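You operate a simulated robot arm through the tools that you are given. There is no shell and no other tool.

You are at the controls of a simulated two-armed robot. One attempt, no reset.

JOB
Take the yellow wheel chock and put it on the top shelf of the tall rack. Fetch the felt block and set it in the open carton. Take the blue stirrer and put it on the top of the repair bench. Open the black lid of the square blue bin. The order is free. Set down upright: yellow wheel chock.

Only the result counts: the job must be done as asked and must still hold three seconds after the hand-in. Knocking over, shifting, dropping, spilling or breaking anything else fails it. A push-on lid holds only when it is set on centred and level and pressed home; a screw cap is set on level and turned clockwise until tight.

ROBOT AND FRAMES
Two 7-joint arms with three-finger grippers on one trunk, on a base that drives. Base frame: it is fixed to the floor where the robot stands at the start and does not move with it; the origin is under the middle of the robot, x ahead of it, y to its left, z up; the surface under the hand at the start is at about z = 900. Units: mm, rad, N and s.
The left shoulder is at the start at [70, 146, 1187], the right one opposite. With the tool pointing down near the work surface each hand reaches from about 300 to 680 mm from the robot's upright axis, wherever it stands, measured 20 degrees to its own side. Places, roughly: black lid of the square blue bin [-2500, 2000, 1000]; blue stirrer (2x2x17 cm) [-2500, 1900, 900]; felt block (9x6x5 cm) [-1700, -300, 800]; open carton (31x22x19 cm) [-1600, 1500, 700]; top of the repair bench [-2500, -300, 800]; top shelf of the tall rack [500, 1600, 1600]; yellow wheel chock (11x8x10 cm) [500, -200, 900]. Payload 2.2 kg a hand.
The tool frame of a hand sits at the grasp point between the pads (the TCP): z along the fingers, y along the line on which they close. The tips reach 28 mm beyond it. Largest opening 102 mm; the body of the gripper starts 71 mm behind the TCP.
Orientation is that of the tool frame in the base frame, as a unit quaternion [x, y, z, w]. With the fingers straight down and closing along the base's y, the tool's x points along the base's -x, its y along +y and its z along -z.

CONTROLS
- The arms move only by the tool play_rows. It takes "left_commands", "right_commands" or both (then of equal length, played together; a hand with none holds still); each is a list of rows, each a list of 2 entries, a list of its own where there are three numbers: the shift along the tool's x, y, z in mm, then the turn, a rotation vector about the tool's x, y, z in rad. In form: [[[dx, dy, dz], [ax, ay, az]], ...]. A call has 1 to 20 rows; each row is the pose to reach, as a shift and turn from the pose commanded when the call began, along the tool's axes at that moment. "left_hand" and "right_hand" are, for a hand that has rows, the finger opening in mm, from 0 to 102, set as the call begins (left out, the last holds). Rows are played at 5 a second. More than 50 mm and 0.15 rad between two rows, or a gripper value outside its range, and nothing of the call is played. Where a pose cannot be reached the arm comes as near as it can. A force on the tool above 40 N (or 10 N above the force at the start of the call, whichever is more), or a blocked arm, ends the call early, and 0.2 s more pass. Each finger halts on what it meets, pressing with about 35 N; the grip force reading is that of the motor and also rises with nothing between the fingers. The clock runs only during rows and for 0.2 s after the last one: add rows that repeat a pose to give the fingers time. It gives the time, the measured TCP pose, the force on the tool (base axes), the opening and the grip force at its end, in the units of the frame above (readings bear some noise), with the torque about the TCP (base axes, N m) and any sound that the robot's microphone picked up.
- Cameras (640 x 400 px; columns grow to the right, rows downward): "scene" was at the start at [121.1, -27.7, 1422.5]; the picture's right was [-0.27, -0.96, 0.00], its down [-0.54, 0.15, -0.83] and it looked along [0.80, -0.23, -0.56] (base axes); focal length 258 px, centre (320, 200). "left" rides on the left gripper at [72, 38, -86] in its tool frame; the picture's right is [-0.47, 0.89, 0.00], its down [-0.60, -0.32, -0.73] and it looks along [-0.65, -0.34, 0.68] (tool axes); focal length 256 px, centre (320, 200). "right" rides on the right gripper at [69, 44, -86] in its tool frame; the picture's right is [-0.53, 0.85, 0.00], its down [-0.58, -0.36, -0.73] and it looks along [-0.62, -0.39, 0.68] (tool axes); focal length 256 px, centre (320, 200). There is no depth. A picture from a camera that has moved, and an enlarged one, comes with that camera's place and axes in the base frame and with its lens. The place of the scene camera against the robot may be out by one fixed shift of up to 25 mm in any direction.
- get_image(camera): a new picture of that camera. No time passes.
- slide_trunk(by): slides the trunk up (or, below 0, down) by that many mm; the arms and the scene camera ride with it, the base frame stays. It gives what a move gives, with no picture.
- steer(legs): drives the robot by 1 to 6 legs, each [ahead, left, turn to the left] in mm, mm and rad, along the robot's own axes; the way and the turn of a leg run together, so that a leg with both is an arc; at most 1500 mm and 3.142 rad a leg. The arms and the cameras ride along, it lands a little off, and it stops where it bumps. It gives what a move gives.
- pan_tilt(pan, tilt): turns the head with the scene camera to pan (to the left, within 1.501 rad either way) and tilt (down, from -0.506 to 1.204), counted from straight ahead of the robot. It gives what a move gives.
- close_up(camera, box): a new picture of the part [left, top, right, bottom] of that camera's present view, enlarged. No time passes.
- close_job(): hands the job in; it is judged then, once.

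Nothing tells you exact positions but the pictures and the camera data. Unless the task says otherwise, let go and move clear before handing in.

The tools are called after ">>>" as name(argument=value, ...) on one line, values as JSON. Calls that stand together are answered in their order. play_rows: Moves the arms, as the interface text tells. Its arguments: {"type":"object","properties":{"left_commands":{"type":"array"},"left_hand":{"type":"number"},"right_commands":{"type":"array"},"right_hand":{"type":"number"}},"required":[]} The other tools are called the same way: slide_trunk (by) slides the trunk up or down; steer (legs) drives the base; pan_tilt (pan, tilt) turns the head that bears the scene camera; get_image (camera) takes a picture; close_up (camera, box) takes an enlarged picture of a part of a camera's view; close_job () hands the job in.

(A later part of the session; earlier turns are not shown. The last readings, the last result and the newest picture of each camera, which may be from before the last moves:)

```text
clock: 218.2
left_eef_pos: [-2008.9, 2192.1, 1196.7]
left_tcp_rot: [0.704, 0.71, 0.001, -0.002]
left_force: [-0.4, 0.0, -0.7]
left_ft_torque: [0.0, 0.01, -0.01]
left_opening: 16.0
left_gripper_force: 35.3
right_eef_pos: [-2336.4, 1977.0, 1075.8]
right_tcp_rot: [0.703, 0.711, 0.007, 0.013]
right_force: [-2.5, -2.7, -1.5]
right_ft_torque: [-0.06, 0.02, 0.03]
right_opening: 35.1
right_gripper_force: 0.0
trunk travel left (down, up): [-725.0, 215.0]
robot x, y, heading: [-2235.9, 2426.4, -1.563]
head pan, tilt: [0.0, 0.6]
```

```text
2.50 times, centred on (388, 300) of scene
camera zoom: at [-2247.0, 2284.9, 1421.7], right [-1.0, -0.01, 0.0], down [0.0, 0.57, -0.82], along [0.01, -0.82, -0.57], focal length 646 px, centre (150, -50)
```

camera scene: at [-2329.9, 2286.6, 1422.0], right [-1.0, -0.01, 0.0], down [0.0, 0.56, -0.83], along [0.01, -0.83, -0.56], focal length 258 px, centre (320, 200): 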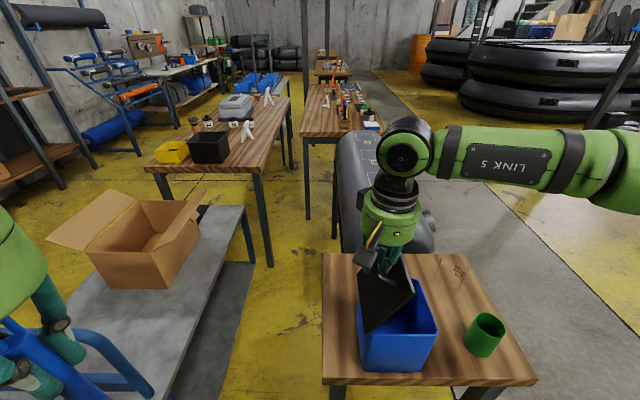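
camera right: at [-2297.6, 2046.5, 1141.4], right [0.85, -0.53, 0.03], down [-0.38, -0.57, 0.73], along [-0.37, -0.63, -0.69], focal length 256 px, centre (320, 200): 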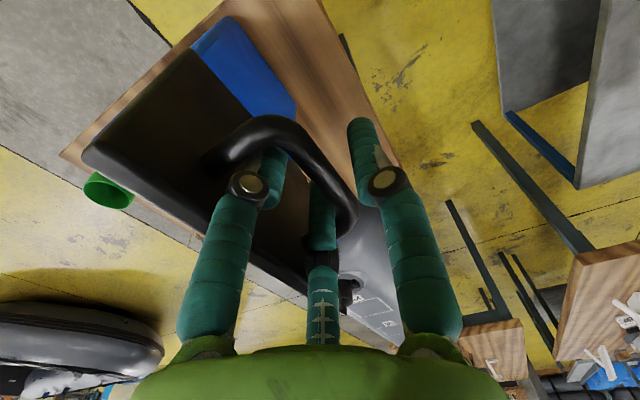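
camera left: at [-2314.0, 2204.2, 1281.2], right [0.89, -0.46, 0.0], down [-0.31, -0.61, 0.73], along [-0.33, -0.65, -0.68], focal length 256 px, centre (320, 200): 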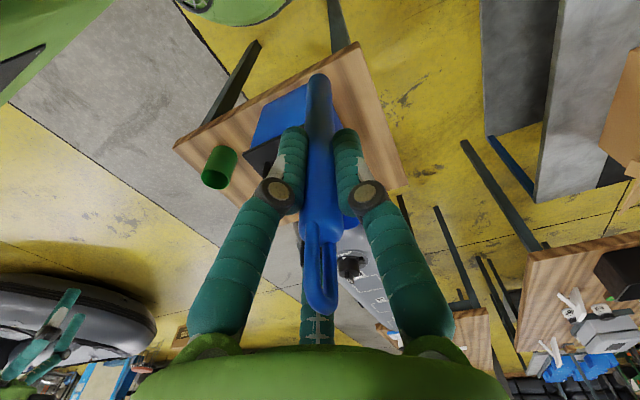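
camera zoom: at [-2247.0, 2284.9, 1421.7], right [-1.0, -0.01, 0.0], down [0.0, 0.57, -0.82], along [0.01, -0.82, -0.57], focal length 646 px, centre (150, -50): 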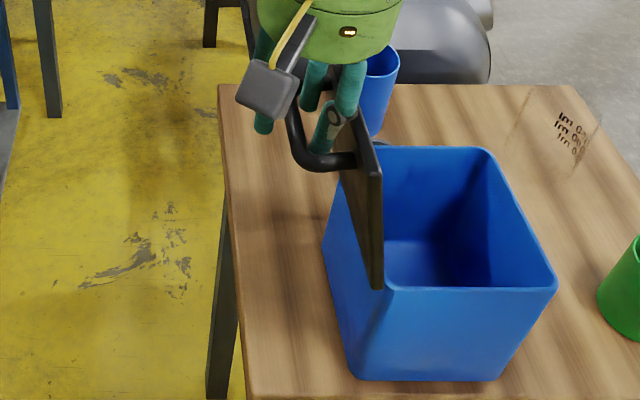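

>>> play_rows(right_commands=[[[0, 0, -15], [0, 0, 0]], [[0, 0, -35], [0, 0, 0]], [[0, 0, -60], [0, 0, 0]], [[0, 0, -90], [0, 0, 0]], [[0, 0, -115], [0, 0, 0]], [[0, 0, -115], [0, 0, 0]]])

>>> get_image(camera="scene")

>>> get_image(camera="right")

```text
clock: 219.6
left_eef_pos: [-2008.9, 2192.5, 1197.3]
left_tcp_rot: [0.705, 0.709, -0.001, -0.001]
left_force: [-0.6, -0.1, -0.4]
left_ft_torque: [-0.04, -0.01, 0.02]
left_opening: 16.1
left_gripper_force: 35.3
right_eef_pos: [-2348.7, 1980.0, 1178.3]
right_tcp_rot: [0.705, 0.709, 0.007, 0.014]
right_force: [0.1, 0.8, -0.2]
right_ft_torque: [0.02, -0.01, 0.01]
right_opening: 36.1
right_gripper_force: 0.0
right hand out of reach, approached as far as the arm can: row 4, 5, 6
trunk travel left (down, up): [-725.0, 215.0]
robot x, y, heading: [-2235.1, 2423.7, -1.564]
head pan, tilt: [0.0, 0.6]
```

```text
taken
camera scene: at [-2246.5, 2286.5, 1421.8], right [-1.0, -0.01, 0.0], down [0.0, 0.56, -0.83], along [0.01, -0.83, -0.56], focal length 258 px, centre (320, 200)
```

scene: 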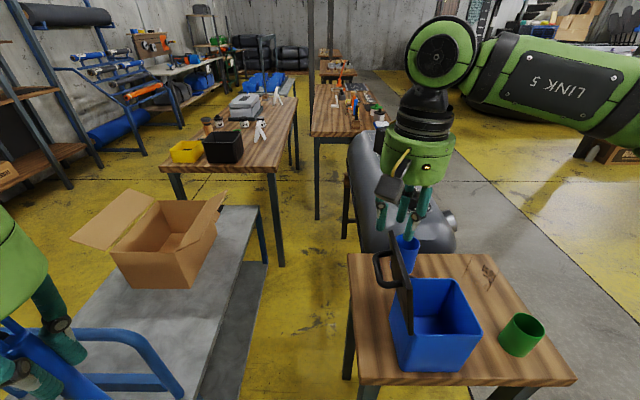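

```text
taken
camera right: at [-2310.5, 2050.4, 1263.2], right [0.85, -0.53, 0.03], down [-0.38, -0.57, 0.73], along [-0.37, -0.63, -0.69], focal length 256 px, centre (320, 200)
```

right: 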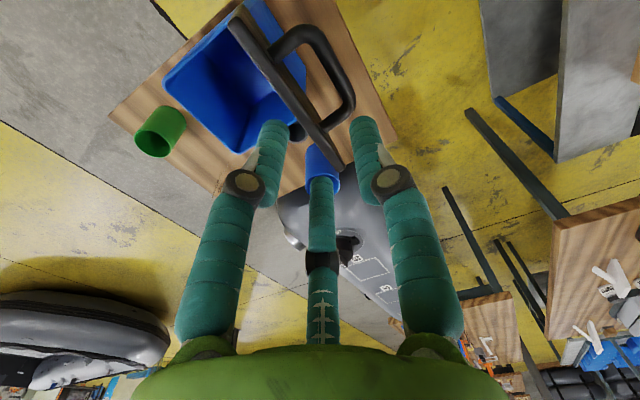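

The lid stays open on its own. I bring the right hand back to its tucked place and look at the repair bench from here.

>>> play_rows(right_commands=[[[30, -10, 0], [0, 0, 0]], [[65, -25, 0], [0, 0, 0]], [[100, -45, 0], [0, 0, 0]], [[130, -65, 0], [0, 0, 0]], [[150, -80, 0], [0, 0, 0]], [[150, -80, 0], [0, 0, 0]]], right_hand=100)

>>> pan_tilt(pan=0.0, tilt=0.3)

>>> close_up(camera="scene", box=[260, 130, 420, 230])

>>> close_up(camera="scene", box=[140, 130, 320, 243])

>>> get_image(camera="scene")

```text
clock: 221.0
left_eef_pos: [-2008.6, 2191.8, 1196.5]
left_tcp_rot: [0.705, 0.71, -0.001, -0.002]
left_force: [0.9, -0.5, 0.1]
left_ft_torque: [0.01, -0.02, -0.01]
left_opening: 15.9
left_gripper_force: 34.7
right_eef_pos: [-2431.4, 2127.4, 1173.4]
right_tcp_rot: [0.704, 0.71, 0.007, 0.012]
right_force: [0.1, 0.0, -0.4]
right_ft_torque: [0.03, 0.01, 0.0]
right_opening: 99.8
right_gripper_force: 0.0
trunk travel left (down, up): [-725.0, 215.0]
robot x, y, heading: [-2231.7, 2427.6, -1.564]
head pan, tilt: [0.0, 0.6]
```

```text
clock: 221.8
left_eef_pos: [-2008.2, 2193.2, 1196.5]
left_tcp_rot: [0.705, 0.709, -0.001, -0.001]
left_force: [0.3, -1.0, -0.5]
left_ft_torque: [0.05, 0.0, 0.05]
left_opening: 16.1
left_gripper_force: 34.9
right_eef_pos: [-2432.0, 2128.3, 1174.3]
right_tcp_rot: [0.703, 0.711, 0.006, 0.013]
right_force: [0.2, 0.0, -0.1]
right_ft_torque: [0.0, 0.01, -0.04]
right_opening: 99.7
right_gripper_force: 0.1
trunk travel left (down, up): [-725.0, 215.0]
robot x, y, heading: [-2235.0, 2428.4, -1.564]
head pan, tilt: [0.0, 0.3]
```

```text
4.00 times, centred on (340, 180) of scene
camera zoom: at [-2246.7, 2280.9, 1449.2], right [-1.0, -0.01, 0.0], down [0.0, 0.3, -0.96], along [0.01, -0.95, -0.3], focal length 1034 px, centre (240, 280)
```

zoom: 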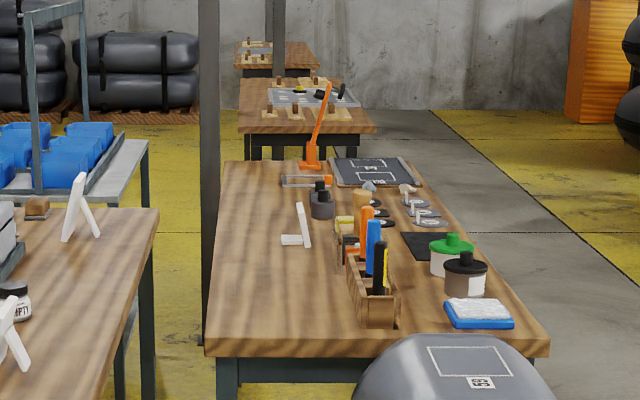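

```text
3.54 times, centred on (230, 186) of scene
camera zoom: at [-2246.7, 2280.9, 1449.2], right [-1.0, -0.01, 0.0], down [0.0, 0.3, -0.96], along [0.01, -0.95, -0.3], focal length 915 px, centre (639, 248)
```

zoom: 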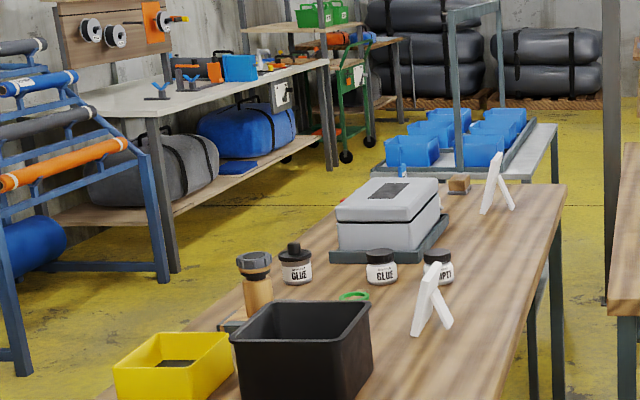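

```text
taken
camera scene: at [-2246.7, 2280.9, 1449.2], right [-1.0, -0.01, 0.0], down [0.0, 0.3, -0.96], along [0.01, -0.95, -0.3], focal length 258 px, centre (320, 200)
```

scene: 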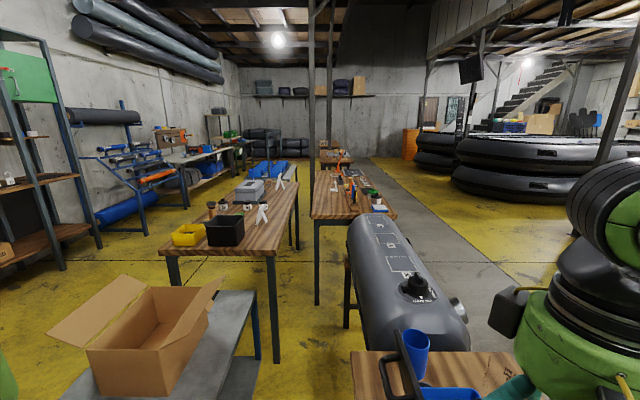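

Both benches are mapped: the felt block is near [-1686, -323] on the first bench, and the repair bench spans about x -2155..-2736, y 651..-990. I'll go round by the grey lane on the -x side to lay the stirrer on the repair bench.

>>> steer(legs=[[0, -900, 0]])

>>> pan_tilt(pan=0.2, tilt=0.35)

>>> get_image(camera="scene")

>>> close_up(camera="scene", box=[40, 120, 360, 320])

```text
clock: 226.5
left_eef_pos: [-2882.4, 2182.5, 1196.4]
left_tcp_rot: [0.694, 0.72, -0.001, -0.001]
left_force: [-0.4, -0.8, -1.4]
left_ft_torque: [-0.02, -0.03, 0.01]
left_opening: 15.9
left_gripper_force: 34.8
right_eef_pos: [-3303.0, 2106.3, 1174.4]
right_tcp_rot: [0.694, 0.72, 0.005, 0.012]
right_force: [0.1, -0.1, -0.2]
right_ft_torque: [-0.02, -0.01, 0.02]
right_opening: 99.9
right_gripper_force: 0.1
trunk travel left (down, up): [-725.0, 215.0]
robot x, y, heading: [-3110.8, 2408.4, -1.538]
head pan, tilt: [0.0, 0.3]
```

```text
clock: 227.2
left_eef_pos: [-2883.4, 2180.6, 1195.8]
left_tcp_rot: [0.695, 0.719, -0.001, -0.001]
left_force: [-0.7, 0.0, 0.3]
left_ft_torque: [-0.02, 0.04, 0.03]
left_opening: 16.3
left_gripper_force: 34.6
right_eef_pos: [-3303.3, 2105.8, 1175.6]
right_tcp_rot: [0.693, 0.721, 0.007, 0.013]
right_force: [-0.3, -0.7, 0.2]
right_ft_torque: [0.0, -0.03, -0.01]
right_opening: 99.9
right_gripper_force: 0.1
trunk travel left (down, up): [-725.0, 215.0]
robot x, y, heading: [-3111.4, 2409.5, -1.535]
head pan, tilt: [0.201, 0.351]
```

```text
taken
camera scene: at [-3105.3, 2265.7, 1444.6], right [-0.97, -0.23, 0.0], down [-0.08, 0.33, -0.94], along [0.22, -0.91, -0.34], focal length 258 px, centre (320, 200)
```

scene: 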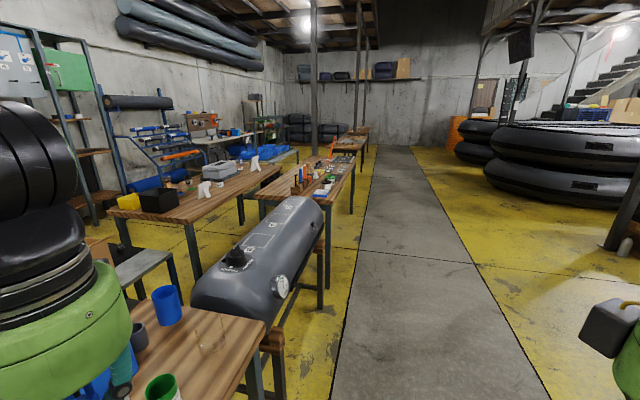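

```text
2.00 times, centred on (200, 220) of scene
camera zoom: at [-3105.3, 2265.7, 1444.6], right [-0.97, -0.23, 0.0], down [-0.08, 0.33, -0.94], along [0.22, -0.91, -0.34], focal length 517 px, centre (560, 160)
```

zoom: 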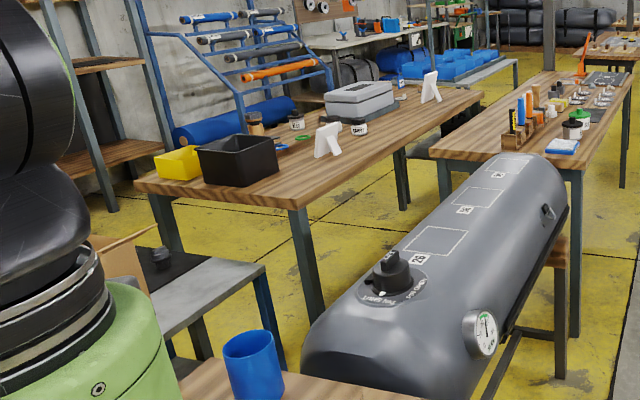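

The grey lane is clear. I straighten up and drive down it toward the repair bench.

>>> steer(legs=[[0, 0, -0.036], [1400, 0, 0], [250, 0, 0]])

>>> pan_tilt(pan=0.7, tilt=0.5)

>>> get_image(camera="scene")

```text
clock: 235.9
left_eef_pos: [-2887.6, 531.6, 1196.9]
left_tcp_rot: [0.706, 0.708, -0.001, 0.0]
left_force: [-0.1, 1.0, -0.3]
left_ft_torque: [-0.04, 0.01, -0.01]
left_opening: 16.1
left_gripper_force: 34.6
right_eef_pos: [-3311.3, 469.9, 1175.7]
right_tcp_rot: [0.705, 0.709, 0.006, 0.014]
right_force: [-0.2, 0.5, -0.3]
right_ft_torque: [-0.01, 0.04, 0.0]
right_opening: 100.3
right_gripper_force: 0.1
trunk travel left (down, up): [-725.0, 215.0]
robot x, y, heading: [-3107.5, 765.3, -1.569]
head pan, tilt: [0.201, 0.351]
```

```text
clock: 236.9
left_eef_pos: [-2888.0, 530.6, 1196.3]
left_tcp_rot: [0.705, 0.709, -0.002, -0.002]
left_force: [0.3, 0.5, 0.8]
left_ft_torque: [-0.01, 0.0, 0.04]
left_opening: 16.2
left_gripper_force: 34.7
right_eef_pos: [-3311.9, 468.3, 1175.6]
right_tcp_rot: [0.705, 0.709, 0.006, 0.013]
right_force: [0.1, 0.2, -0.3]
right_ft_torque: [-0.02, 0.01, -0.01]
right_opening: 100.2
right_gripper_force: 0.2
trunk travel left (down, up): [-725.0, 215.0]
robot x, y, heading: [-3112.6, 768.3, -1.571]
head pan, tilt: [0.7, 0.499]
```

```text
taken
camera scene: at [-3066.7, 643.0, 1430.9], right [-0.76, -0.64, 0.0], down [-0.31, 0.37, -0.88], along [0.57, -0.67, -0.48], focal length 258 px, centre (320, 200)
```

scene: 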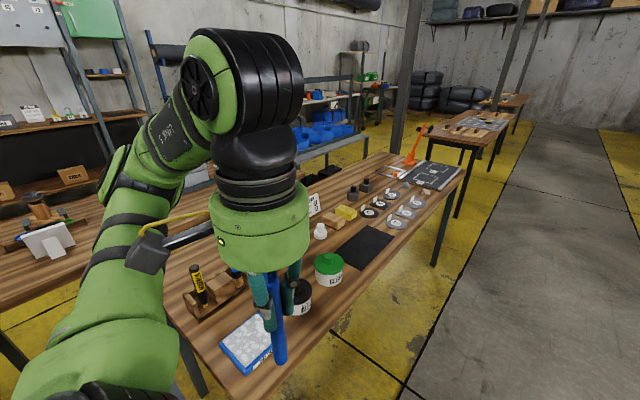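

The repair bench has an empty black mat near its lane-side edge around y -190..60. I drive up beside it, turn to face it, and look closely.

>>> steer(legs=[[900, 0, 0], [0, 0, 1.57]])

>>> pan_tilt(pan=0.1, tilt=0.7)

>>> get_image(camera="scene")

>>> get_image(camera="left")

>>> get_image(camera="right")

```text
clock: 245.4
left_eef_pos: [-2871.2, 85.1, 1196.4]
left_tcp_rot: [0.015, 1.0, -0.001, -0.001]
left_force: [-0.3, -0.6, -0.5]
left_ft_torque: [0.02, 0.0, -0.02]
left_opening: 16.2
left_gripper_force: 34.9
right_eef_pos: [-2822.9, -338.3, 1173.7]
right_tcp_rot: [0.014, 1.0, 0.013, 0.005]
right_force: [-0.2, 0.2, -0.4]
right_ft_torque: [0.01, 0.0, 0.04]
right_opening: 100.0
right_gripper_force: 0.0
trunk travel left (down, up): [-725.0, 215.0]
robot x, y, heading: [-3118.3, -128.8, -0.03]
head pan, tilt: [0.7, 0.499]
```

```text
clock: 246.4
left_eef_pos: [-2872.8, 85.8, 1196.4]
left_tcp_rot: [0.014, 1.0, -0.002, 0.001]
left_force: [0.2, 0.2, -0.9]
left_ft_torque: [0.01, 0.01, 0.04]
left_opening: 15.8
left_gripper_force: 34.7
right_eef_pos: [-2824.6, -339.0, 1174.9]
right_tcp_rot: [0.014, 1.0, 0.013, 0.005]
right_force: [-0.3, 0.5, 0.3]
right_ft_torque: [-0.01, 0.0, 0.0]
right_opening: 99.9
right_gripper_force: 0.1
trunk travel left (down, up): [-725.0, 215.0]
robot x, y, heading: [-3112.7, -131.0, -0.033]
head pan, tilt: [0.099, 0.7]
```

```text
taken
camera scene: at [-2994.2, -128.5, 1413.2], right [0.07, -1.0, 0.0], down [-0.64, -0.04, -0.77], along [0.76, 0.05, -0.64], focal length 258 px, centre (320, 200)
```

scene: 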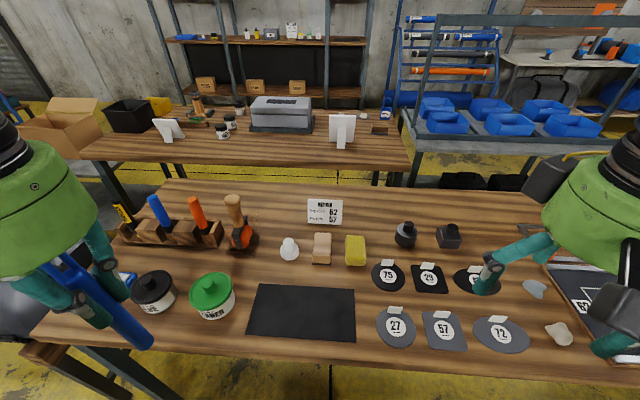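

```text
taken
camera left: at [-2942.6, 125.6, 1281.1], right [0.49, 0.87, 0.0], down [0.59, -0.33, 0.73], along [0.64, -0.36, -0.68], focal length 256 px, centre (320, 200)
```

left: 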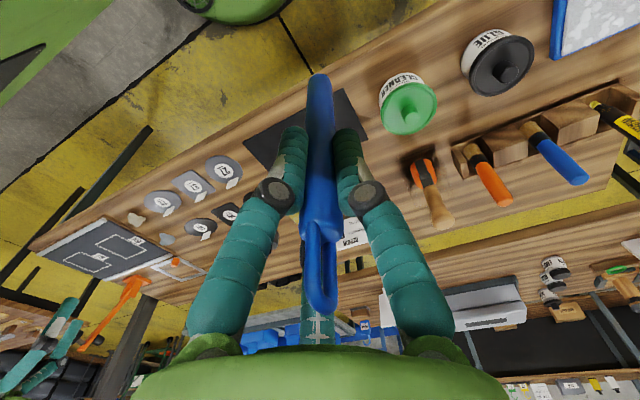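

```text
taken
camera right: at [-2894.4, -295.3, 1259.9], right [0.56, 0.83, 0.03], down [0.56, -0.4, 0.73], along [0.61, -0.39, -0.69], focal length 256 px, centre (320, 200)
```

right: 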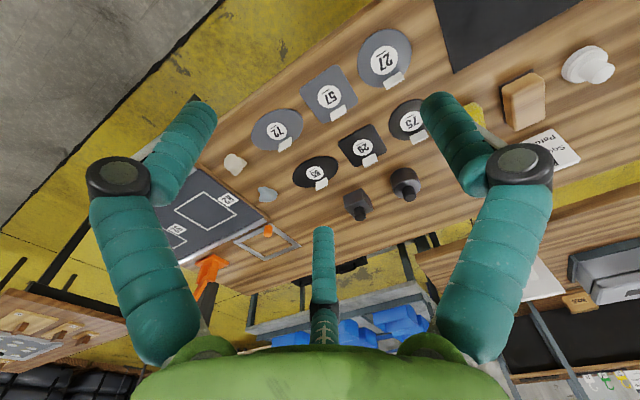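

The empty mat spans about x -2752..-2622, y -189..65. I back off a little for arm room, then pitch the left hand forward so the stirrer points into the bench about 20° below level.

>>> steer(legs=[[-140, 0, 0.033]])

>>> play_rows(left_commands=[[[-26, -5, 10], [0, -0.1, 0]], [[-52, -10, 22], [0, -0.2, 0]], [[-78, -15, 36], [0, -0.3, 0]], [[-104, -20, 52], [0, -0.4, 0]], [[-130, -25, 68], [0, -0.51, 0]], [[-156, -30, 84], [0, -0.62, 0]], [[-182, -35, 100], [0, -0.73, 0]], [[-208, -40, 116], [0, -0.84, 0]], [[-234, -45, 132], [0, -0.94, 0]], [[-260, -48, 148], [0, -1.04, 0]], [[-286, -52, 164], [0, -1.13, 0]], [[-300, -56, 180], [0, -1.222, 0]], [[-300, -56, 180], [0, -1.222, 0]]])

>>> get_image(camera="scene")

>>> get_image(camera="left")

```text
clock: 247.7
left_eef_pos: [-3015.8, 95.7, 1196.2]
left_tcp_rot: [-0.001, 1.0, -0.002, -0.001]
left_force: [0.7, -0.1, -0.2]
left_ft_torque: [-0.01, 0.0, 0.01]
left_opening: 16.1
left_gripper_force: 34.5
right_eef_pos: [-2954.1, -326.0, 1173.9]
right_tcp_rot: [-0.002, 1.0, 0.013, 0.004]
right_force: [0.6, 0.6, -1.4]
right_ft_torque: [0.01, -0.01, 0.01]
right_opening: 100.0
right_gripper_force: 0.1
trunk travel left (down, up): [-725.0, 215.0]
robot x, y, heading: [-3253.7, -127.9, 0.005]
head pan, tilt: [0.099, 0.7]
```

```text
clock: 250.5
left_eef_pos: [-2743.8, 37.7, 1040.8]
left_tcp_rot: [0.003, 0.856, -0.005, 0.517]
left_force: [0.2, -0.6, -0.8]
left_ft_torque: [0.0, 0.03, 0.03]
left_opening: 15.6
left_gripper_force: 35.3
left hand out of reach, approached as far as the arm can: row 5, 6, 7, 8, 9, 11, 12, 13
right_eef_pos: [-2956.4, -325.5, 1174.4]
right_tcp_rot: [-0.004, 1.0, 0.013, 0.004]
right_force: [-0.5, 0.5, -0.3]
right_ft_torque: [0.01, -0.02, 0.02]
right_opening: 100.2
right_gripper_force: 0.0
trunk travel left (down, up): [-725.0, 215.0]
robot x, y, heading: [-3251.2, -127.7, 0.003]
head pan, tilt: [0.099, 0.7]
```

```text
taken
camera scene: at [-3133.2, -121.8, 1413.1], right [0.1, -0.99, 0.0], down [-0.64, -0.07, -0.76], along [0.76, 0.08, -0.64], focal length 258 px, centre (320, 200)
```

scene: 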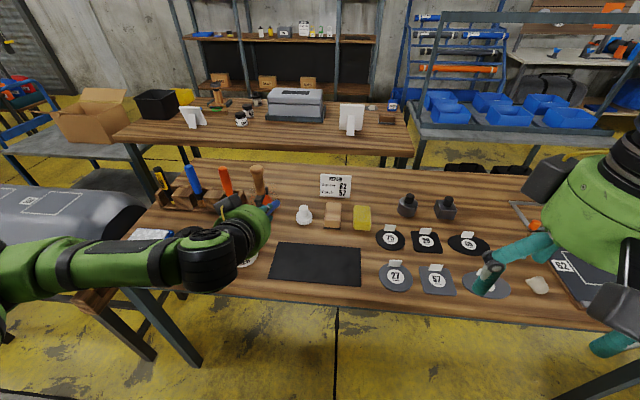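

```text
taken
camera left: at [-2853.6, 76.9, 1014.8], right [0.23, 0.89, 0.41], down [-0.37, -0.31, 0.88], along [0.9, -0.35, 0.26], focal length 256 px, centre (320, 200)
```

left: 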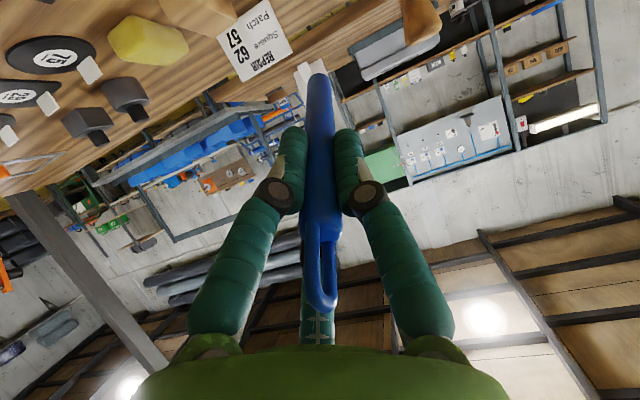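

The pose is limited at this height, so I raise the arm relative to the body (levelling the pitch a bit), then lower the trunk to bring the stirrer down.

>>> play_rows(left_commands=[[[-29, 0, -15], [0, -0.02, 0]], [[-58, 0, -30], [0, -0.04, 0]], [[-87, 0, -45], [0, -0.06, 0]], [[-116, 0, -60], [0, -0.08, 0]], [[-145, 0, -75], [0, -0.1, 0]], [[-174, 0, -90], [0, -0.12, 0]], [[-203, 0, -106], [0, -0.14, 0]], [[-230, 0, -121], [0, -0.16, 0]], [[-230, 0, -121], [0, -0.2, 0]]])

>>> slide_trunk(by=-300)

>>> pan_tilt(pan=0.1, tilt=0.3)

>>> get_image(camera="scene")

>>> get_image(camera="right")

```text
clock: 252.5
left_eef_pos: [-2746.9, 41.4, 1301.8]
left_tcp_rot: [0.003, 0.799, -0.006, 0.601]
left_force: [0.0, 0.2, -0.3]
left_ft_torque: [0.02, 0.04, -0.03]
left_opening: 15.8
left_gripper_force: 35.0
right_eef_pos: [-2956.0, -325.8, 1173.2]
right_tcp_rot: [-0.003, 1.0, 0.013, 0.004]
right_force: [-0.1, -0.1, -0.3]
right_ft_torque: [0.01, 0.02, 0.02]
right_opening: 100.1
right_gripper_force: 0.1
trunk travel left (down, up): [-725.0, 215.0]
robot x, y, heading: [-3254.2, -133.2, 0.002]
head pan, tilt: [0.099, 0.7]
```

```text
clock: 255.5
left_eef_pos: [-2747.1, 40.6, 1002.0]
left_tcp_rot: [0.003, 0.8, -0.005, 0.6]
left_force: [-0.6, 0.5, 0.3]
left_ft_torque: [0.01, 0.03, 0.0]
left_opening: 16.0
left_gripper_force: 35.0
right_eef_pos: [-2956.4, -327.2, 873.8]
right_tcp_rot: [-0.002, 1.0, 0.012, 0.005]
right_force: [0.6, 0.0, -0.3]
right_ft_torque: [0.04, 0.02, 0.02]
right_opening: 99.9
right_gripper_force: 0.1
trunk travel left (down, up): [-425.0, 515.0]
robot x, y, heading: [-3256.3, -126.9, 0.006]
head pan, tilt: [0.099, 0.7]
```

```text
clock: 256.4
left_eef_pos: [-2746.6, 40.8, 1001.8]
left_tcp_rot: [0.002, 0.8, -0.005, 0.6]
left_force: [0.2, -0.2, -0.8]
left_ft_torque: [-0.04, 0.0, 0.02]
left_opening: 15.6
left_gripper_force: 35.1
right_eef_pos: [-2955.5, -326.5, 875.3]
right_tcp_rot: [-0.003, 1.0, 0.013, 0.004]
right_force: [0.3, -0.3, -0.6]
right_ft_torque: [0.02, 0.03, -0.02]
right_opening: 100.1
right_gripper_force: 0.1
trunk travel left (down, up): [-425.0, 515.0]
robot x, y, heading: [-3251.9, -129.0, 0.003]
head pan, tilt: [0.099, 0.3]
```

```text
taken
camera scene: at [-3125.1, -121.3, 1149.2], right [0.1, -0.99, 0.0], down [-0.29, -0.03, -0.95], along [0.95, 0.1, -0.3], focal length 258 px, centre (320, 200)
```

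scene: 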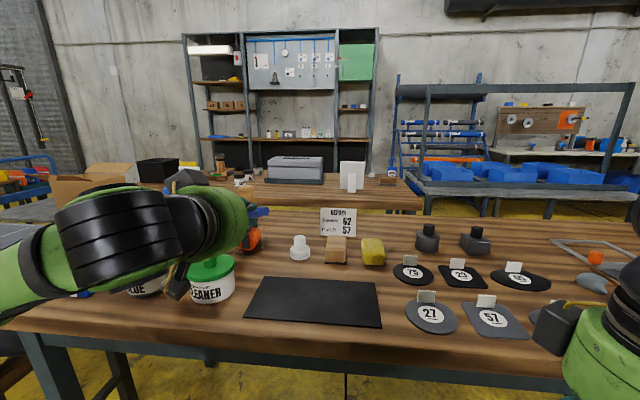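

```text
taken
camera right: at [-3028.1, -285.9, 959.8], right [0.53, 0.85, 0.03], down [0.57, -0.38, 0.73], along [0.63, -0.37, -0.69], focal length 256 px, centre (320, 200)
```

right: 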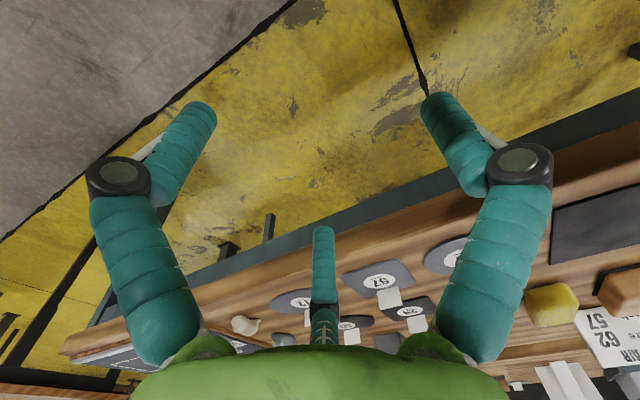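

Now about 16° below level. I lower the trunk 100 mm and nudge forward so the hand stays just outside the bench edge.

>>> slide_trunk(by=-100)

>>> steer(legs=[[30, 0, 0]])

>>> pan_tilt(pan=0.3, tilt=0.4)

>>> get_image(camera="scene")

```text
clock: 257.7
left_eef_pos: [-2748.0, 40.6, 902.8]
left_tcp_rot: [0.003, 0.8, -0.005, 0.6]
left_force: [0.1, 0.1, -0.4]
left_ft_torque: [0.03, 0.0, 0.0]
left_opening: 16.3
left_gripper_force: 34.9
right_eef_pos: [-2955.7, -327.3, 774.2]
right_tcp_rot: [-0.003, 1.0, 0.013, 0.003]
right_force: [0.7, 1.1, 0.1]
right_ft_torque: [0.0, -0.05, -0.03]
right_opening: 99.9
right_gripper_force: 0.0
trunk travel left (down, up): [-325.0, 615.0]
robot x, y, heading: [-3255.3, -129.6, 0.004]
head pan, tilt: [0.099, 0.3]
```

```text
clock: 258.5
left_eef_pos: [-2716.4, 40.7, 902.4]
left_tcp_rot: [0.003, 0.8, -0.005, 0.599]
left_force: [0.4, 0.3, -1.0]
left_ft_torque: [0.0, 0.01, 0.0]
left_opening: 16.2
left_gripper_force: 35.2
right_eef_pos: [-2926.9, -326.7, 773.6]
right_tcp_rot: [-0.002, 1.0, 0.013, 0.003]
right_force: [0.7, -0.9, 0.5]
right_ft_torque: [0.0, 0.0, 0.02]
right_opening: 100.0
right_gripper_force: 0.1
trunk travel left (down, up): [-325.0, 615.0]
robot x, y, heading: [-3222.9, -128.5, 0.002]
head pan, tilt: [0.099, 0.3]
```

```text
clock: 259.3
left_eef_pos: [-2717.9, 39.6, 902.3]
left_tcp_rot: [0.003, 0.8, -0.006, 0.599]
left_force: [0.3, -0.5, -1.1]
left_ft_torque: [-0.01, 0.0, -0.02]
left_opening: 16.3
left_gripper_force: 35.1
right_eef_pos: [-2926.1, -327.3, 774.5]
right_tcp_rot: [-0.003, 1.0, 0.012, 0.004]
right_force: [0.5, -0.6, 0.6]
right_ft_torque: [0.04, 0.0, 0.0]
right_opening: 100.0
right_gripper_force: 0.0
trunk travel left (down, up): [-325.0, 615.0]
robot x, y, heading: [-3225.2, -127.1, -0.001]
head pan, tilt: [0.3, 0.4]
```

```text
taken
camera scene: at [-3100.1, -103.3, 1040.0], right [0.3, -0.96, 0.0], down [-0.37, -0.12, -0.92], along [0.88, 0.27, -0.39], focal length 258 px, centre (320, 200)
```

scene: 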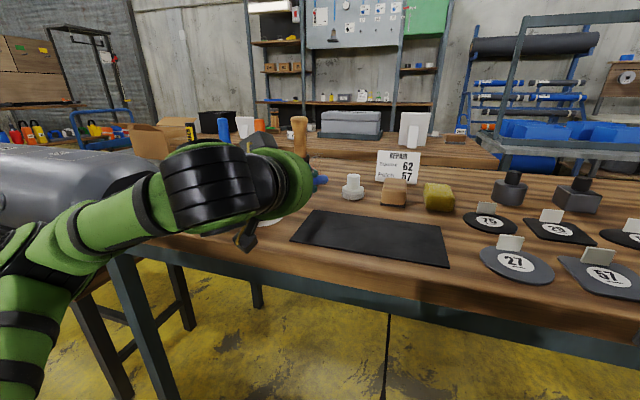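

Geometry checks out: mat surface z≈800, bench edge x≈-2780. I lower the trunk 42 mm, then descend the rest by arm with force sensing.

>>> slide_trunk(by=-42)

>>> play_rows(left_commands=[[[3.8, 0, 1.1], [0, 0, 0]], [[7.7, 0, 2.2], [0, 0, 0]], [[11.5, 0, 3.4], [0, 0, 0]], [[11.5, 0, 3.4], [0, 0, 0]]])

>>> get_image(camera="scene")

>>> close_up(camera="scene", box=[200, 120, 424, 260])

```text
clock: 260.1
left_eef_pos: [-2718.4, 40.0, 861.2]
left_tcp_rot: [0.003, 0.8, -0.006, 0.6]
left_force: [0.3, 0.6, -0.3]
left_ft_torque: [0.01, -0.01, 0.01]
left_opening: 16.1
left_gripper_force: 34.7
right_eef_pos: [-2926.8, -327.2, 733.2]
right_tcp_rot: [-0.002, 1.0, 0.012, 0.004]
right_force: [-0.6, -0.1, 0.4]
right_ft_torque: [0.01, -0.01, 0.0]
right_opening: 99.9
right_gripper_force: 0.0
trunk travel left (down, up): [-283.0, 657.0]
robot x, y, heading: [-3225.8, -129.4, -0.001]
head pan, tilt: [0.3, 0.4]
```

```text
clock: 261.1
left_eef_pos: [-2717.1, 39.8, 847.7]
left_tcp_rot: [0.003, 0.8, -0.005, 0.599]
left_force: [-0.4, -0.1, -0.8]
left_ft_torque: [0.01, 0.03, -0.01]
left_opening: 16.3
left_gripper_force: 35.3
right_eef_pos: [-2926.1, -327.7, 732.3]
right_tcp_rot: [-0.003, 1.0, 0.014, 0.003]
right_force: [0.2, -0.6, 0.2]
right_ft_torque: [0.02, -0.06, 0.01]
right_opening: 99.8
right_gripper_force: 0.0
trunk travel left (down, up): [-283.0, 657.0]
robot x, y, heading: [-3221.9, -129.9, 0.005]
head pan, tilt: [0.3, 0.4]
```

```text
taken
camera scene: at [-3100.1, -103.2, 998.0], right [0.3, -0.95, 0.0], down [-0.37, -0.12, -0.92], along [0.88, 0.27, -0.39], focal length 258 px, centre (320, 200)
```

scene: 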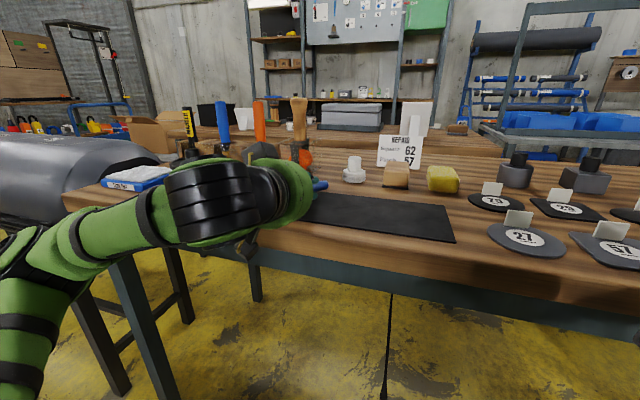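

```text
2.86 times, centred on (312, 190) of scene
camera zoom: at [-3100.1, -103.2, 998.0], right [0.3, -0.95, 0.0], down [-0.37, -0.12, -0.92], along [0.88, 0.27, -0.39], focal length 739 px, centre (343, 229)
```

zoom: 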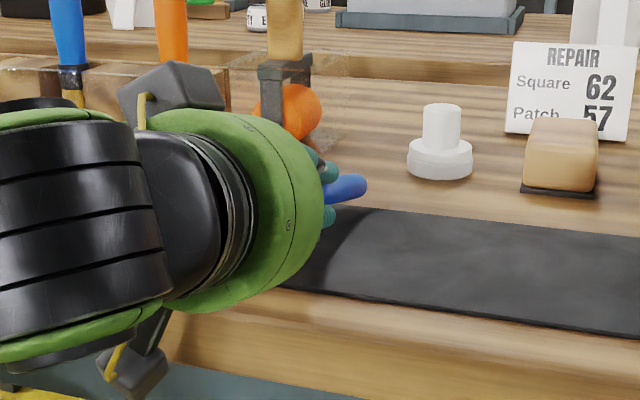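

>>> play_rows(left_commands=[[[1.9, 0, 0.6], [0, 0, 0]], [[3.8, 0, 1.1], [0, 0, 0]], [[5.8, 0, 1.7], [0, 0, 0]], [[5.8, 0, 1.7], [0, 0, 0]]])

>>> close_up(camera="scene", box=[200, 120, 424, 260])

```text
clock: 262.1
left_eef_pos: [-2718.1, 39.7, 841.5]
left_tcp_rot: [0.003, 0.8, -0.006, 0.601]
left_force: [0.1, 0.3, 0.4]
left_ft_torque: [0.01, -0.13, 0.02]
left_opening: 15.9
left_gripper_force: 35.1
right_eef_pos: [-2927.0, -327.0, 733.1]
right_tcp_rot: [-0.003, 1.0, 0.014, 0.004]
right_force: [-0.5, 0.1, -0.3]
right_ft_torque: [0.01, 0.01, 0.03]
right_opening: 100.0
right_gripper_force: 0.0
trunk travel left (down, up): [-283.0, 657.0]
robot x, y, heading: [-3226.2, -125.9, 0.002]
head pan, tilt: [0.3, 0.4]
```

```text
2.86 times, centred on (312, 190) of scene
camera zoom: at [-3100.2, -103.3, 998.1], right [0.3, -0.95, 0.0], down [-0.37, -0.12, -0.92], along [0.88, 0.27, -0.39], focal length 739 px, centre (343, 229)
```

zoom: 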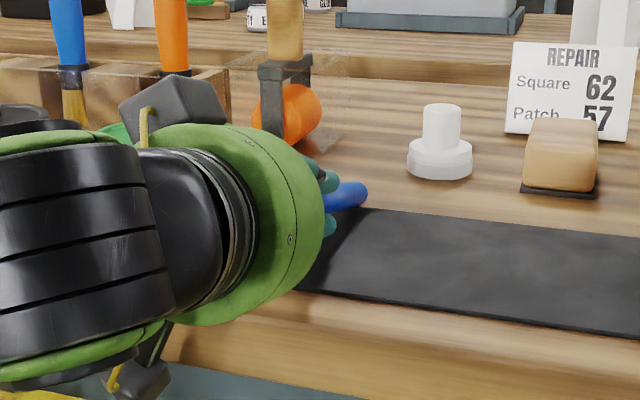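

The tip has just touched (small torque appears). I flatten the hand a few degrees about the tip so the drop on release is minimal.

>>> play_rows(left_commands=[[[3, 0, 0.1], [0, -0.025, 0]], [[6, 0, 0.2], [0, -0.05, 0]], [[9, 0, 0.3], [0, -0.075, 0]], [[9, 0, 0.3], [0, -0.075, 0]]])

>>> close_up(camera="scene", box=[200, 120, 424, 260])

```text
clock: 263.1
left_eef_pos: [-2720.3, 39.8, 834.2]
left_tcp_rot: [0.003, 0.777, -0.006, 0.63]
left_force: [0.5, -0.4, 2.4]
left_ft_torque: [-0.04, -0.33, -0.09]
left_opening: 15.8
left_gripper_force: 35.0
right_eef_pos: [-2926.5, -326.9, 731.6]
right_tcp_rot: [-0.003, 1.0, 0.014, 0.004]
right_force: [-0.2, -0.2, 0.1]
right_ft_torque: [-0.04, 0.01, 0.03]
right_opening: 100.0
right_gripper_force: 0.0
trunk travel left (down, up): [-283.0, 657.0]
robot x, y, heading: [-3226.2, -125.9, 0.003]
head pan, tilt: [0.3, 0.4]
```

```text
2.86 times, centred on (312, 190) of scene
camera zoom: at [-3100.4, -103.4, 998.1], right [0.3, -0.95, 0.0], down [-0.37, -0.12, -0.92], along [0.88, 0.27, -0.39], focal length 739 px, centre (343, 229)
```

zoom: 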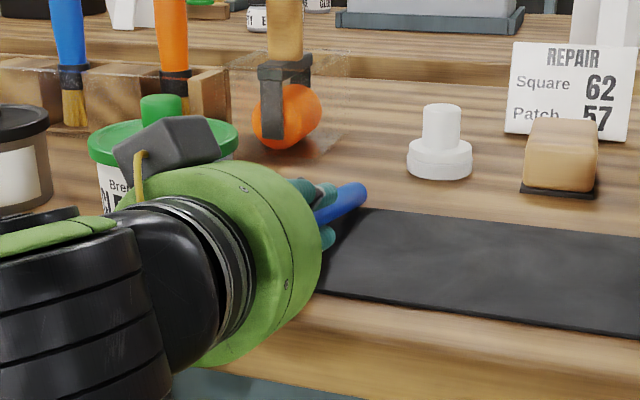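

Tip contact 2.4 N at 12° pitch. Before opening, I roll the hand 28° so the gap between two fingers faces down and the rod can drop straight onto the bench.

>>> play_rows(left_commands=[[[0, 0, 0], [0, 0, -0.12]], [[0, 0, 0], [0, 0, -0.24]], [[0, 0, 0], [0, 0, -0.36]], [[0, 0, 0], [0, 0, -0.485]], [[0, 0, 0], [0, 0, -0.485]]])

>>> close_up(camera="scene", box=[200, 120, 424, 260])

>>> get_image(camera="left")

```text
clock: 264.3
left_eef_pos: [-2716.8, 41.3, 832.5]
left_tcp_rot: [-0.184, 0.755, -0.158, 0.609]
left_force: [-0.2, 0.4, 0.2]
left_ft_torque: [-0.01, -0.03, 0.02]
left_opening: 16.0
left_gripper_force: 34.8
right_eef_pos: [-2927.0, -325.9, 732.4]
right_tcp_rot: [-0.003, 1.0, 0.013, 0.005]
right_force: [0.5, 0.4, 0.3]
right_ft_torque: [0.04, -0.01, 0.0]
right_opening: 99.9
right_gripper_force: 0.0
trunk travel left (down, up): [-283.0, 657.0]
robot x, y, heading: [-3224.1, -130.2, 0.001]
head pan, tilt: [0.3, 0.4]
```

```text
2.86 times, centred on (312, 190) of scene
camera zoom: at [-3100.1, -103.2, 998.0], right [0.3, -0.95, 0.0], down [-0.37, -0.12, -0.92], along [0.88, 0.27, -0.39], focal length 739 px, centre (343, 229)
```

zoom: 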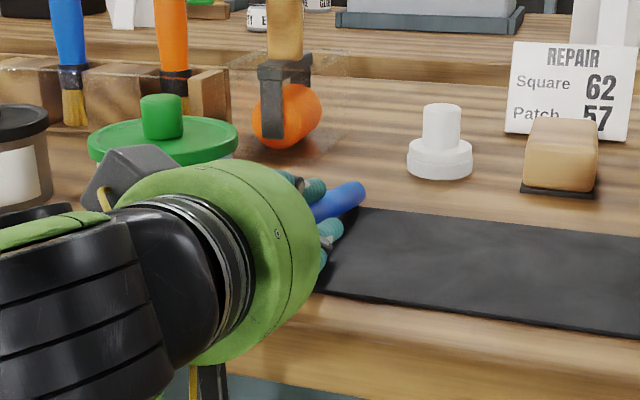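

```text
taken
camera left: at [-2820.3, 40.1, 769.8], right [0.01, 1.0, -0.01], down [-0.57, 0.01, 0.82], along [0.82, 0.0, 0.57], focal length 256 px, centre (320, 200)
```

left: 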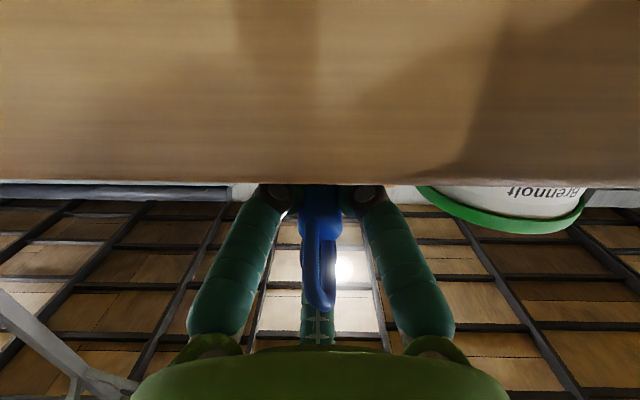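

Gap now faces down. I open the hand.

>>> play_rows(left_commands=[[[0, 0, 0], [0, 0, 0]], [[0, 0, 0], [0, 0, 0]], [[0, 0, 0], [0, 0, 0]], [[0, 0, 0], [0, 0, 0]]], left_hand=44)

>>> close_up(camera="scene", box=[200, 120, 424, 260])

>>> get_image(camera="left")

```text
clock: 265.3
left_eef_pos: [-2719.6, 40.2, 834.3]
left_tcp_rot: [-0.183, 0.755, -0.157, 0.61]
left_force: [0.4, 0.1, 0.0]
left_ft_torque: [-0.04, -0.01, 0.0]
left_opening: 43.8
left_gripper_force: 0.0
right_eef_pos: [-2927.6, -327.0, 732.2]
right_tcp_rot: [-0.003, 1.0, 0.013, 0.005]
right_force: [-0.1, 1.1, -0.2]
right_ft_torque: [-0.01, -0.02, 0.05]
right_opening: 99.9
right_gripper_force: 0.0
trunk travel left (down, up): [-283.0, 657.0]
robot x, y, heading: [-3223.8, -126.8, -0.002]
head pan, tilt: [0.3, 0.4]
```

```text
2.86 times, centred on (312, 190) of scene
camera zoom: at [-3100.1, -103.2, 998.0], right [0.3, -0.95, 0.0], down [-0.37, -0.12, -0.92], along [0.88, 0.27, -0.39], focal length 739 px, centre (343, 229)
```

zoom: 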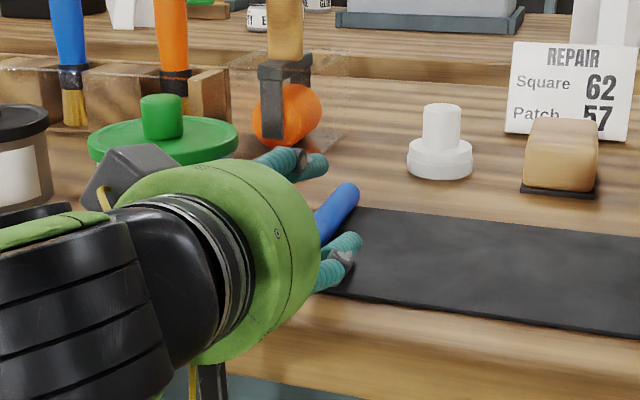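

```text
taken
camera left: at [-2820.3, 40.3, 770.1], right [0.01, 1.0, -0.01], down [-0.57, 0.01, 0.82], along [0.82, -0.01, 0.57], focal length 256 px, centre (320, 200)
```

left: 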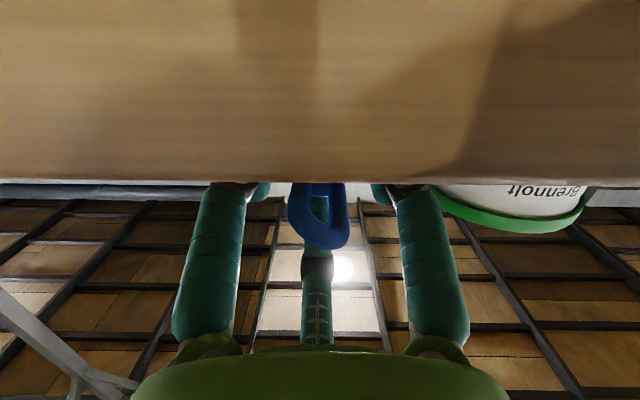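

It has settled onto the bench between the fingers. I withdraw the hand straight back.

>>> play_rows(left_commands=[[[2.8, 1.3, -14.7], [0, 0, 0]], [[6.6, 3, -34], [0, 0, 0]], [[11.3, 5.1, -58.7], [0, 0, 0]], [[17, 7.6, -88], [0, 0, 0]], [[22.7, 10.2, -117.4], [0, 0, 0]], [[22.7, 10.2, -117.4], [0, 0, 0]]])

>>> get_image(camera="scene")

>>> close_up(camera="scene", box=[200, 120, 424, 260])

```text
clock: 266.7
left_eef_pos: [-2802.1, 24.2, 879.3]
left_tcp_rot: [-0.184, 0.755, -0.156, 0.61]
left_force: [0.2, 0.2, 0.9]
left_ft_torque: [-0.01, -0.01, 0.02]
left_opening: 44.2
left_gripper_force: 0.0
left hand out of reach, approached as far as the arm can: row 3, 4, 5, 6
right_eef_pos: [-2928.1, -327.4, 732.6]
right_tcp_rot: [-0.003, 1.0, 0.013, 0.004]
right_force: [0.0, 0.1, 0.8]
right_ft_torque: [0.02, 0.04, 0.02]
right_opening: 100.0
right_gripper_force: 0.1
trunk travel left (down, up): [-283.0, 657.0]
robot x, y, heading: [-3226.2, -124.0, 0.002]
head pan, tilt: [0.3, 0.4]
```

```text
taken
camera scene: at [-3100.0, -103.1, 998.0], right [0.3, -0.95, 0.0], down [-0.37, -0.12, -0.92], along [0.88, 0.27, -0.39], focal length 258 px, centre (320, 200)
```

scene: 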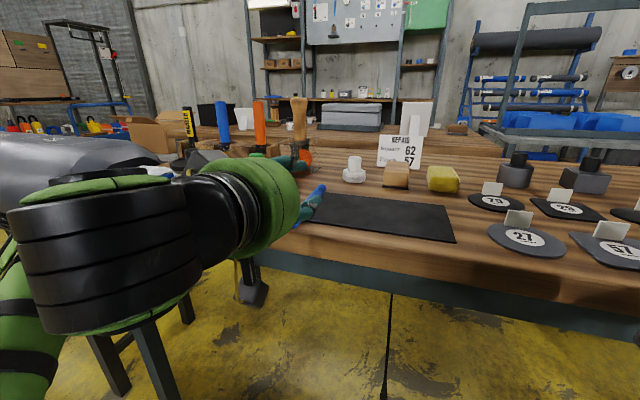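

```text
2.86 times, centred on (312, 190) of scene
camera zoom: at [-3100.0, -103.1, 998.0], right [0.3, -0.95, 0.0], down [-0.37, -0.12, -0.92], along [0.88, 0.27, -0.39], focal length 739 px, centre (343, 229)
```

zoom: 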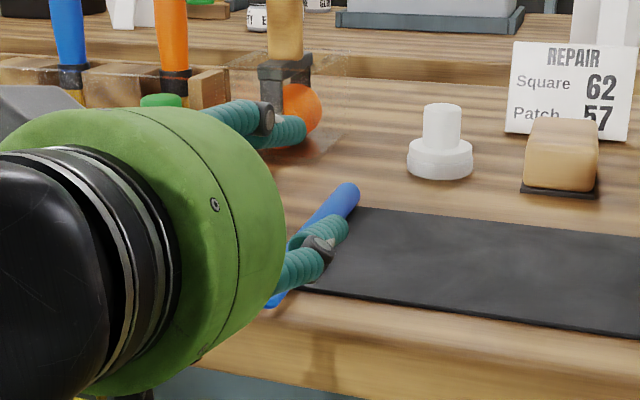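

The stirrer lies on the bench. The arm can't retract straight further, so I back the robot away instead.

>>> steer(legs=[[-200, 0, 0]])

>>> pan_tilt(pan=0.35, tilt=0.35)

>>> get_image(camera="scene")

>>> close_up(camera="scene", box=[220, 130, 412, 250])

```text
clock: 268.3
left_eef_pos: [-3002.2, 22.8, 877.6]
left_tcp_rot: [-0.185, 0.755, -0.158, 0.609]
left_force: [0.0, -0.6, -0.3]
left_ft_torque: [0.01, 0.01, 0.02]
left_opening: 44.1
left_gripper_force: 0.0
right_eef_pos: [-3127.7, -327.1, 732.1]
right_tcp_rot: [-0.002, 1.0, 0.014, 0.004]
right_force: [-0.2, 0.3, 0.9]
right_ft_torque: [0.01, -0.02, -0.04]
right_opening: 100.3
right_gripper_force: 0.1
trunk travel left (down, up): [-283.0, 657.0]
robot x, y, heading: [-3427.3, -129.9, -0.001]
head pan, tilt: [0.3, 0.4]
```

```text
clock: 268.9
left_eef_pos: [-3001.0, 23.6, 878.3]
left_tcp_rot: [-0.184, 0.755, -0.157, 0.609]
left_force: [-0.4, -0.3, -0.7]
left_ft_torque: [-0.01, -0.01, 0.03]
left_opening: 43.8
left_gripper_force: 0.1
right_eef_pos: [-3128.0, -327.5, 732.1]
right_tcp_rot: [-0.002, 1.0, 0.013, 0.004]
right_force: [-0.1, 0.4, 0.2]
right_ft_torque: [0.01, -0.04, -0.02]
right_opening: 99.9
right_gripper_force: 0.1
trunk travel left (down, up): [-283.0, 657.0]
robot x, y, heading: [-3422.6, -127.7, 0.004]
head pan, tilt: [0.351, 0.351]
```

```text
taken
camera scene: at [-3301.3, -98.8, 1002.5], right [0.34, -0.94, 0.0], down [-0.32, -0.12, -0.94], along [0.88, 0.32, -0.34], focal length 258 px, centre (320, 200)
```

scene: 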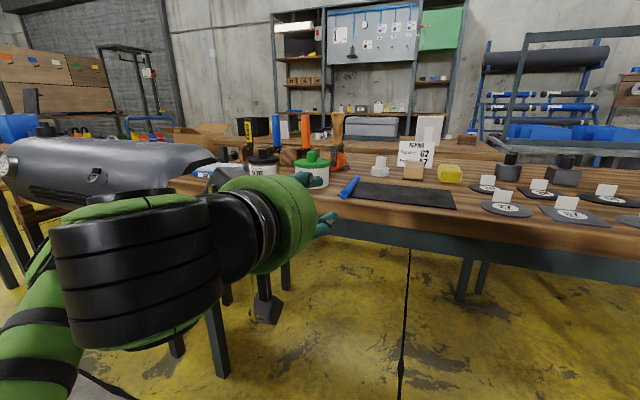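

```text
3.33 times, centred on (316, 190) of scene
camera zoom: at [-3301.3, -98.8, 1002.5], right [0.34, -0.94, 0.0], down [-0.32, -0.12, -0.94], along [0.88, 0.32, -0.34], focal length 862 px, centre (333, 233)
```

zoom: 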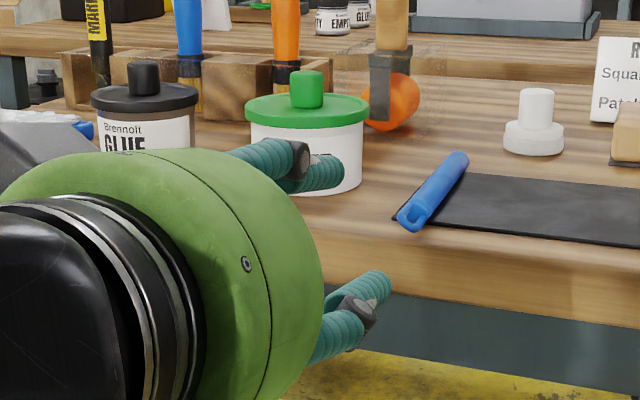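

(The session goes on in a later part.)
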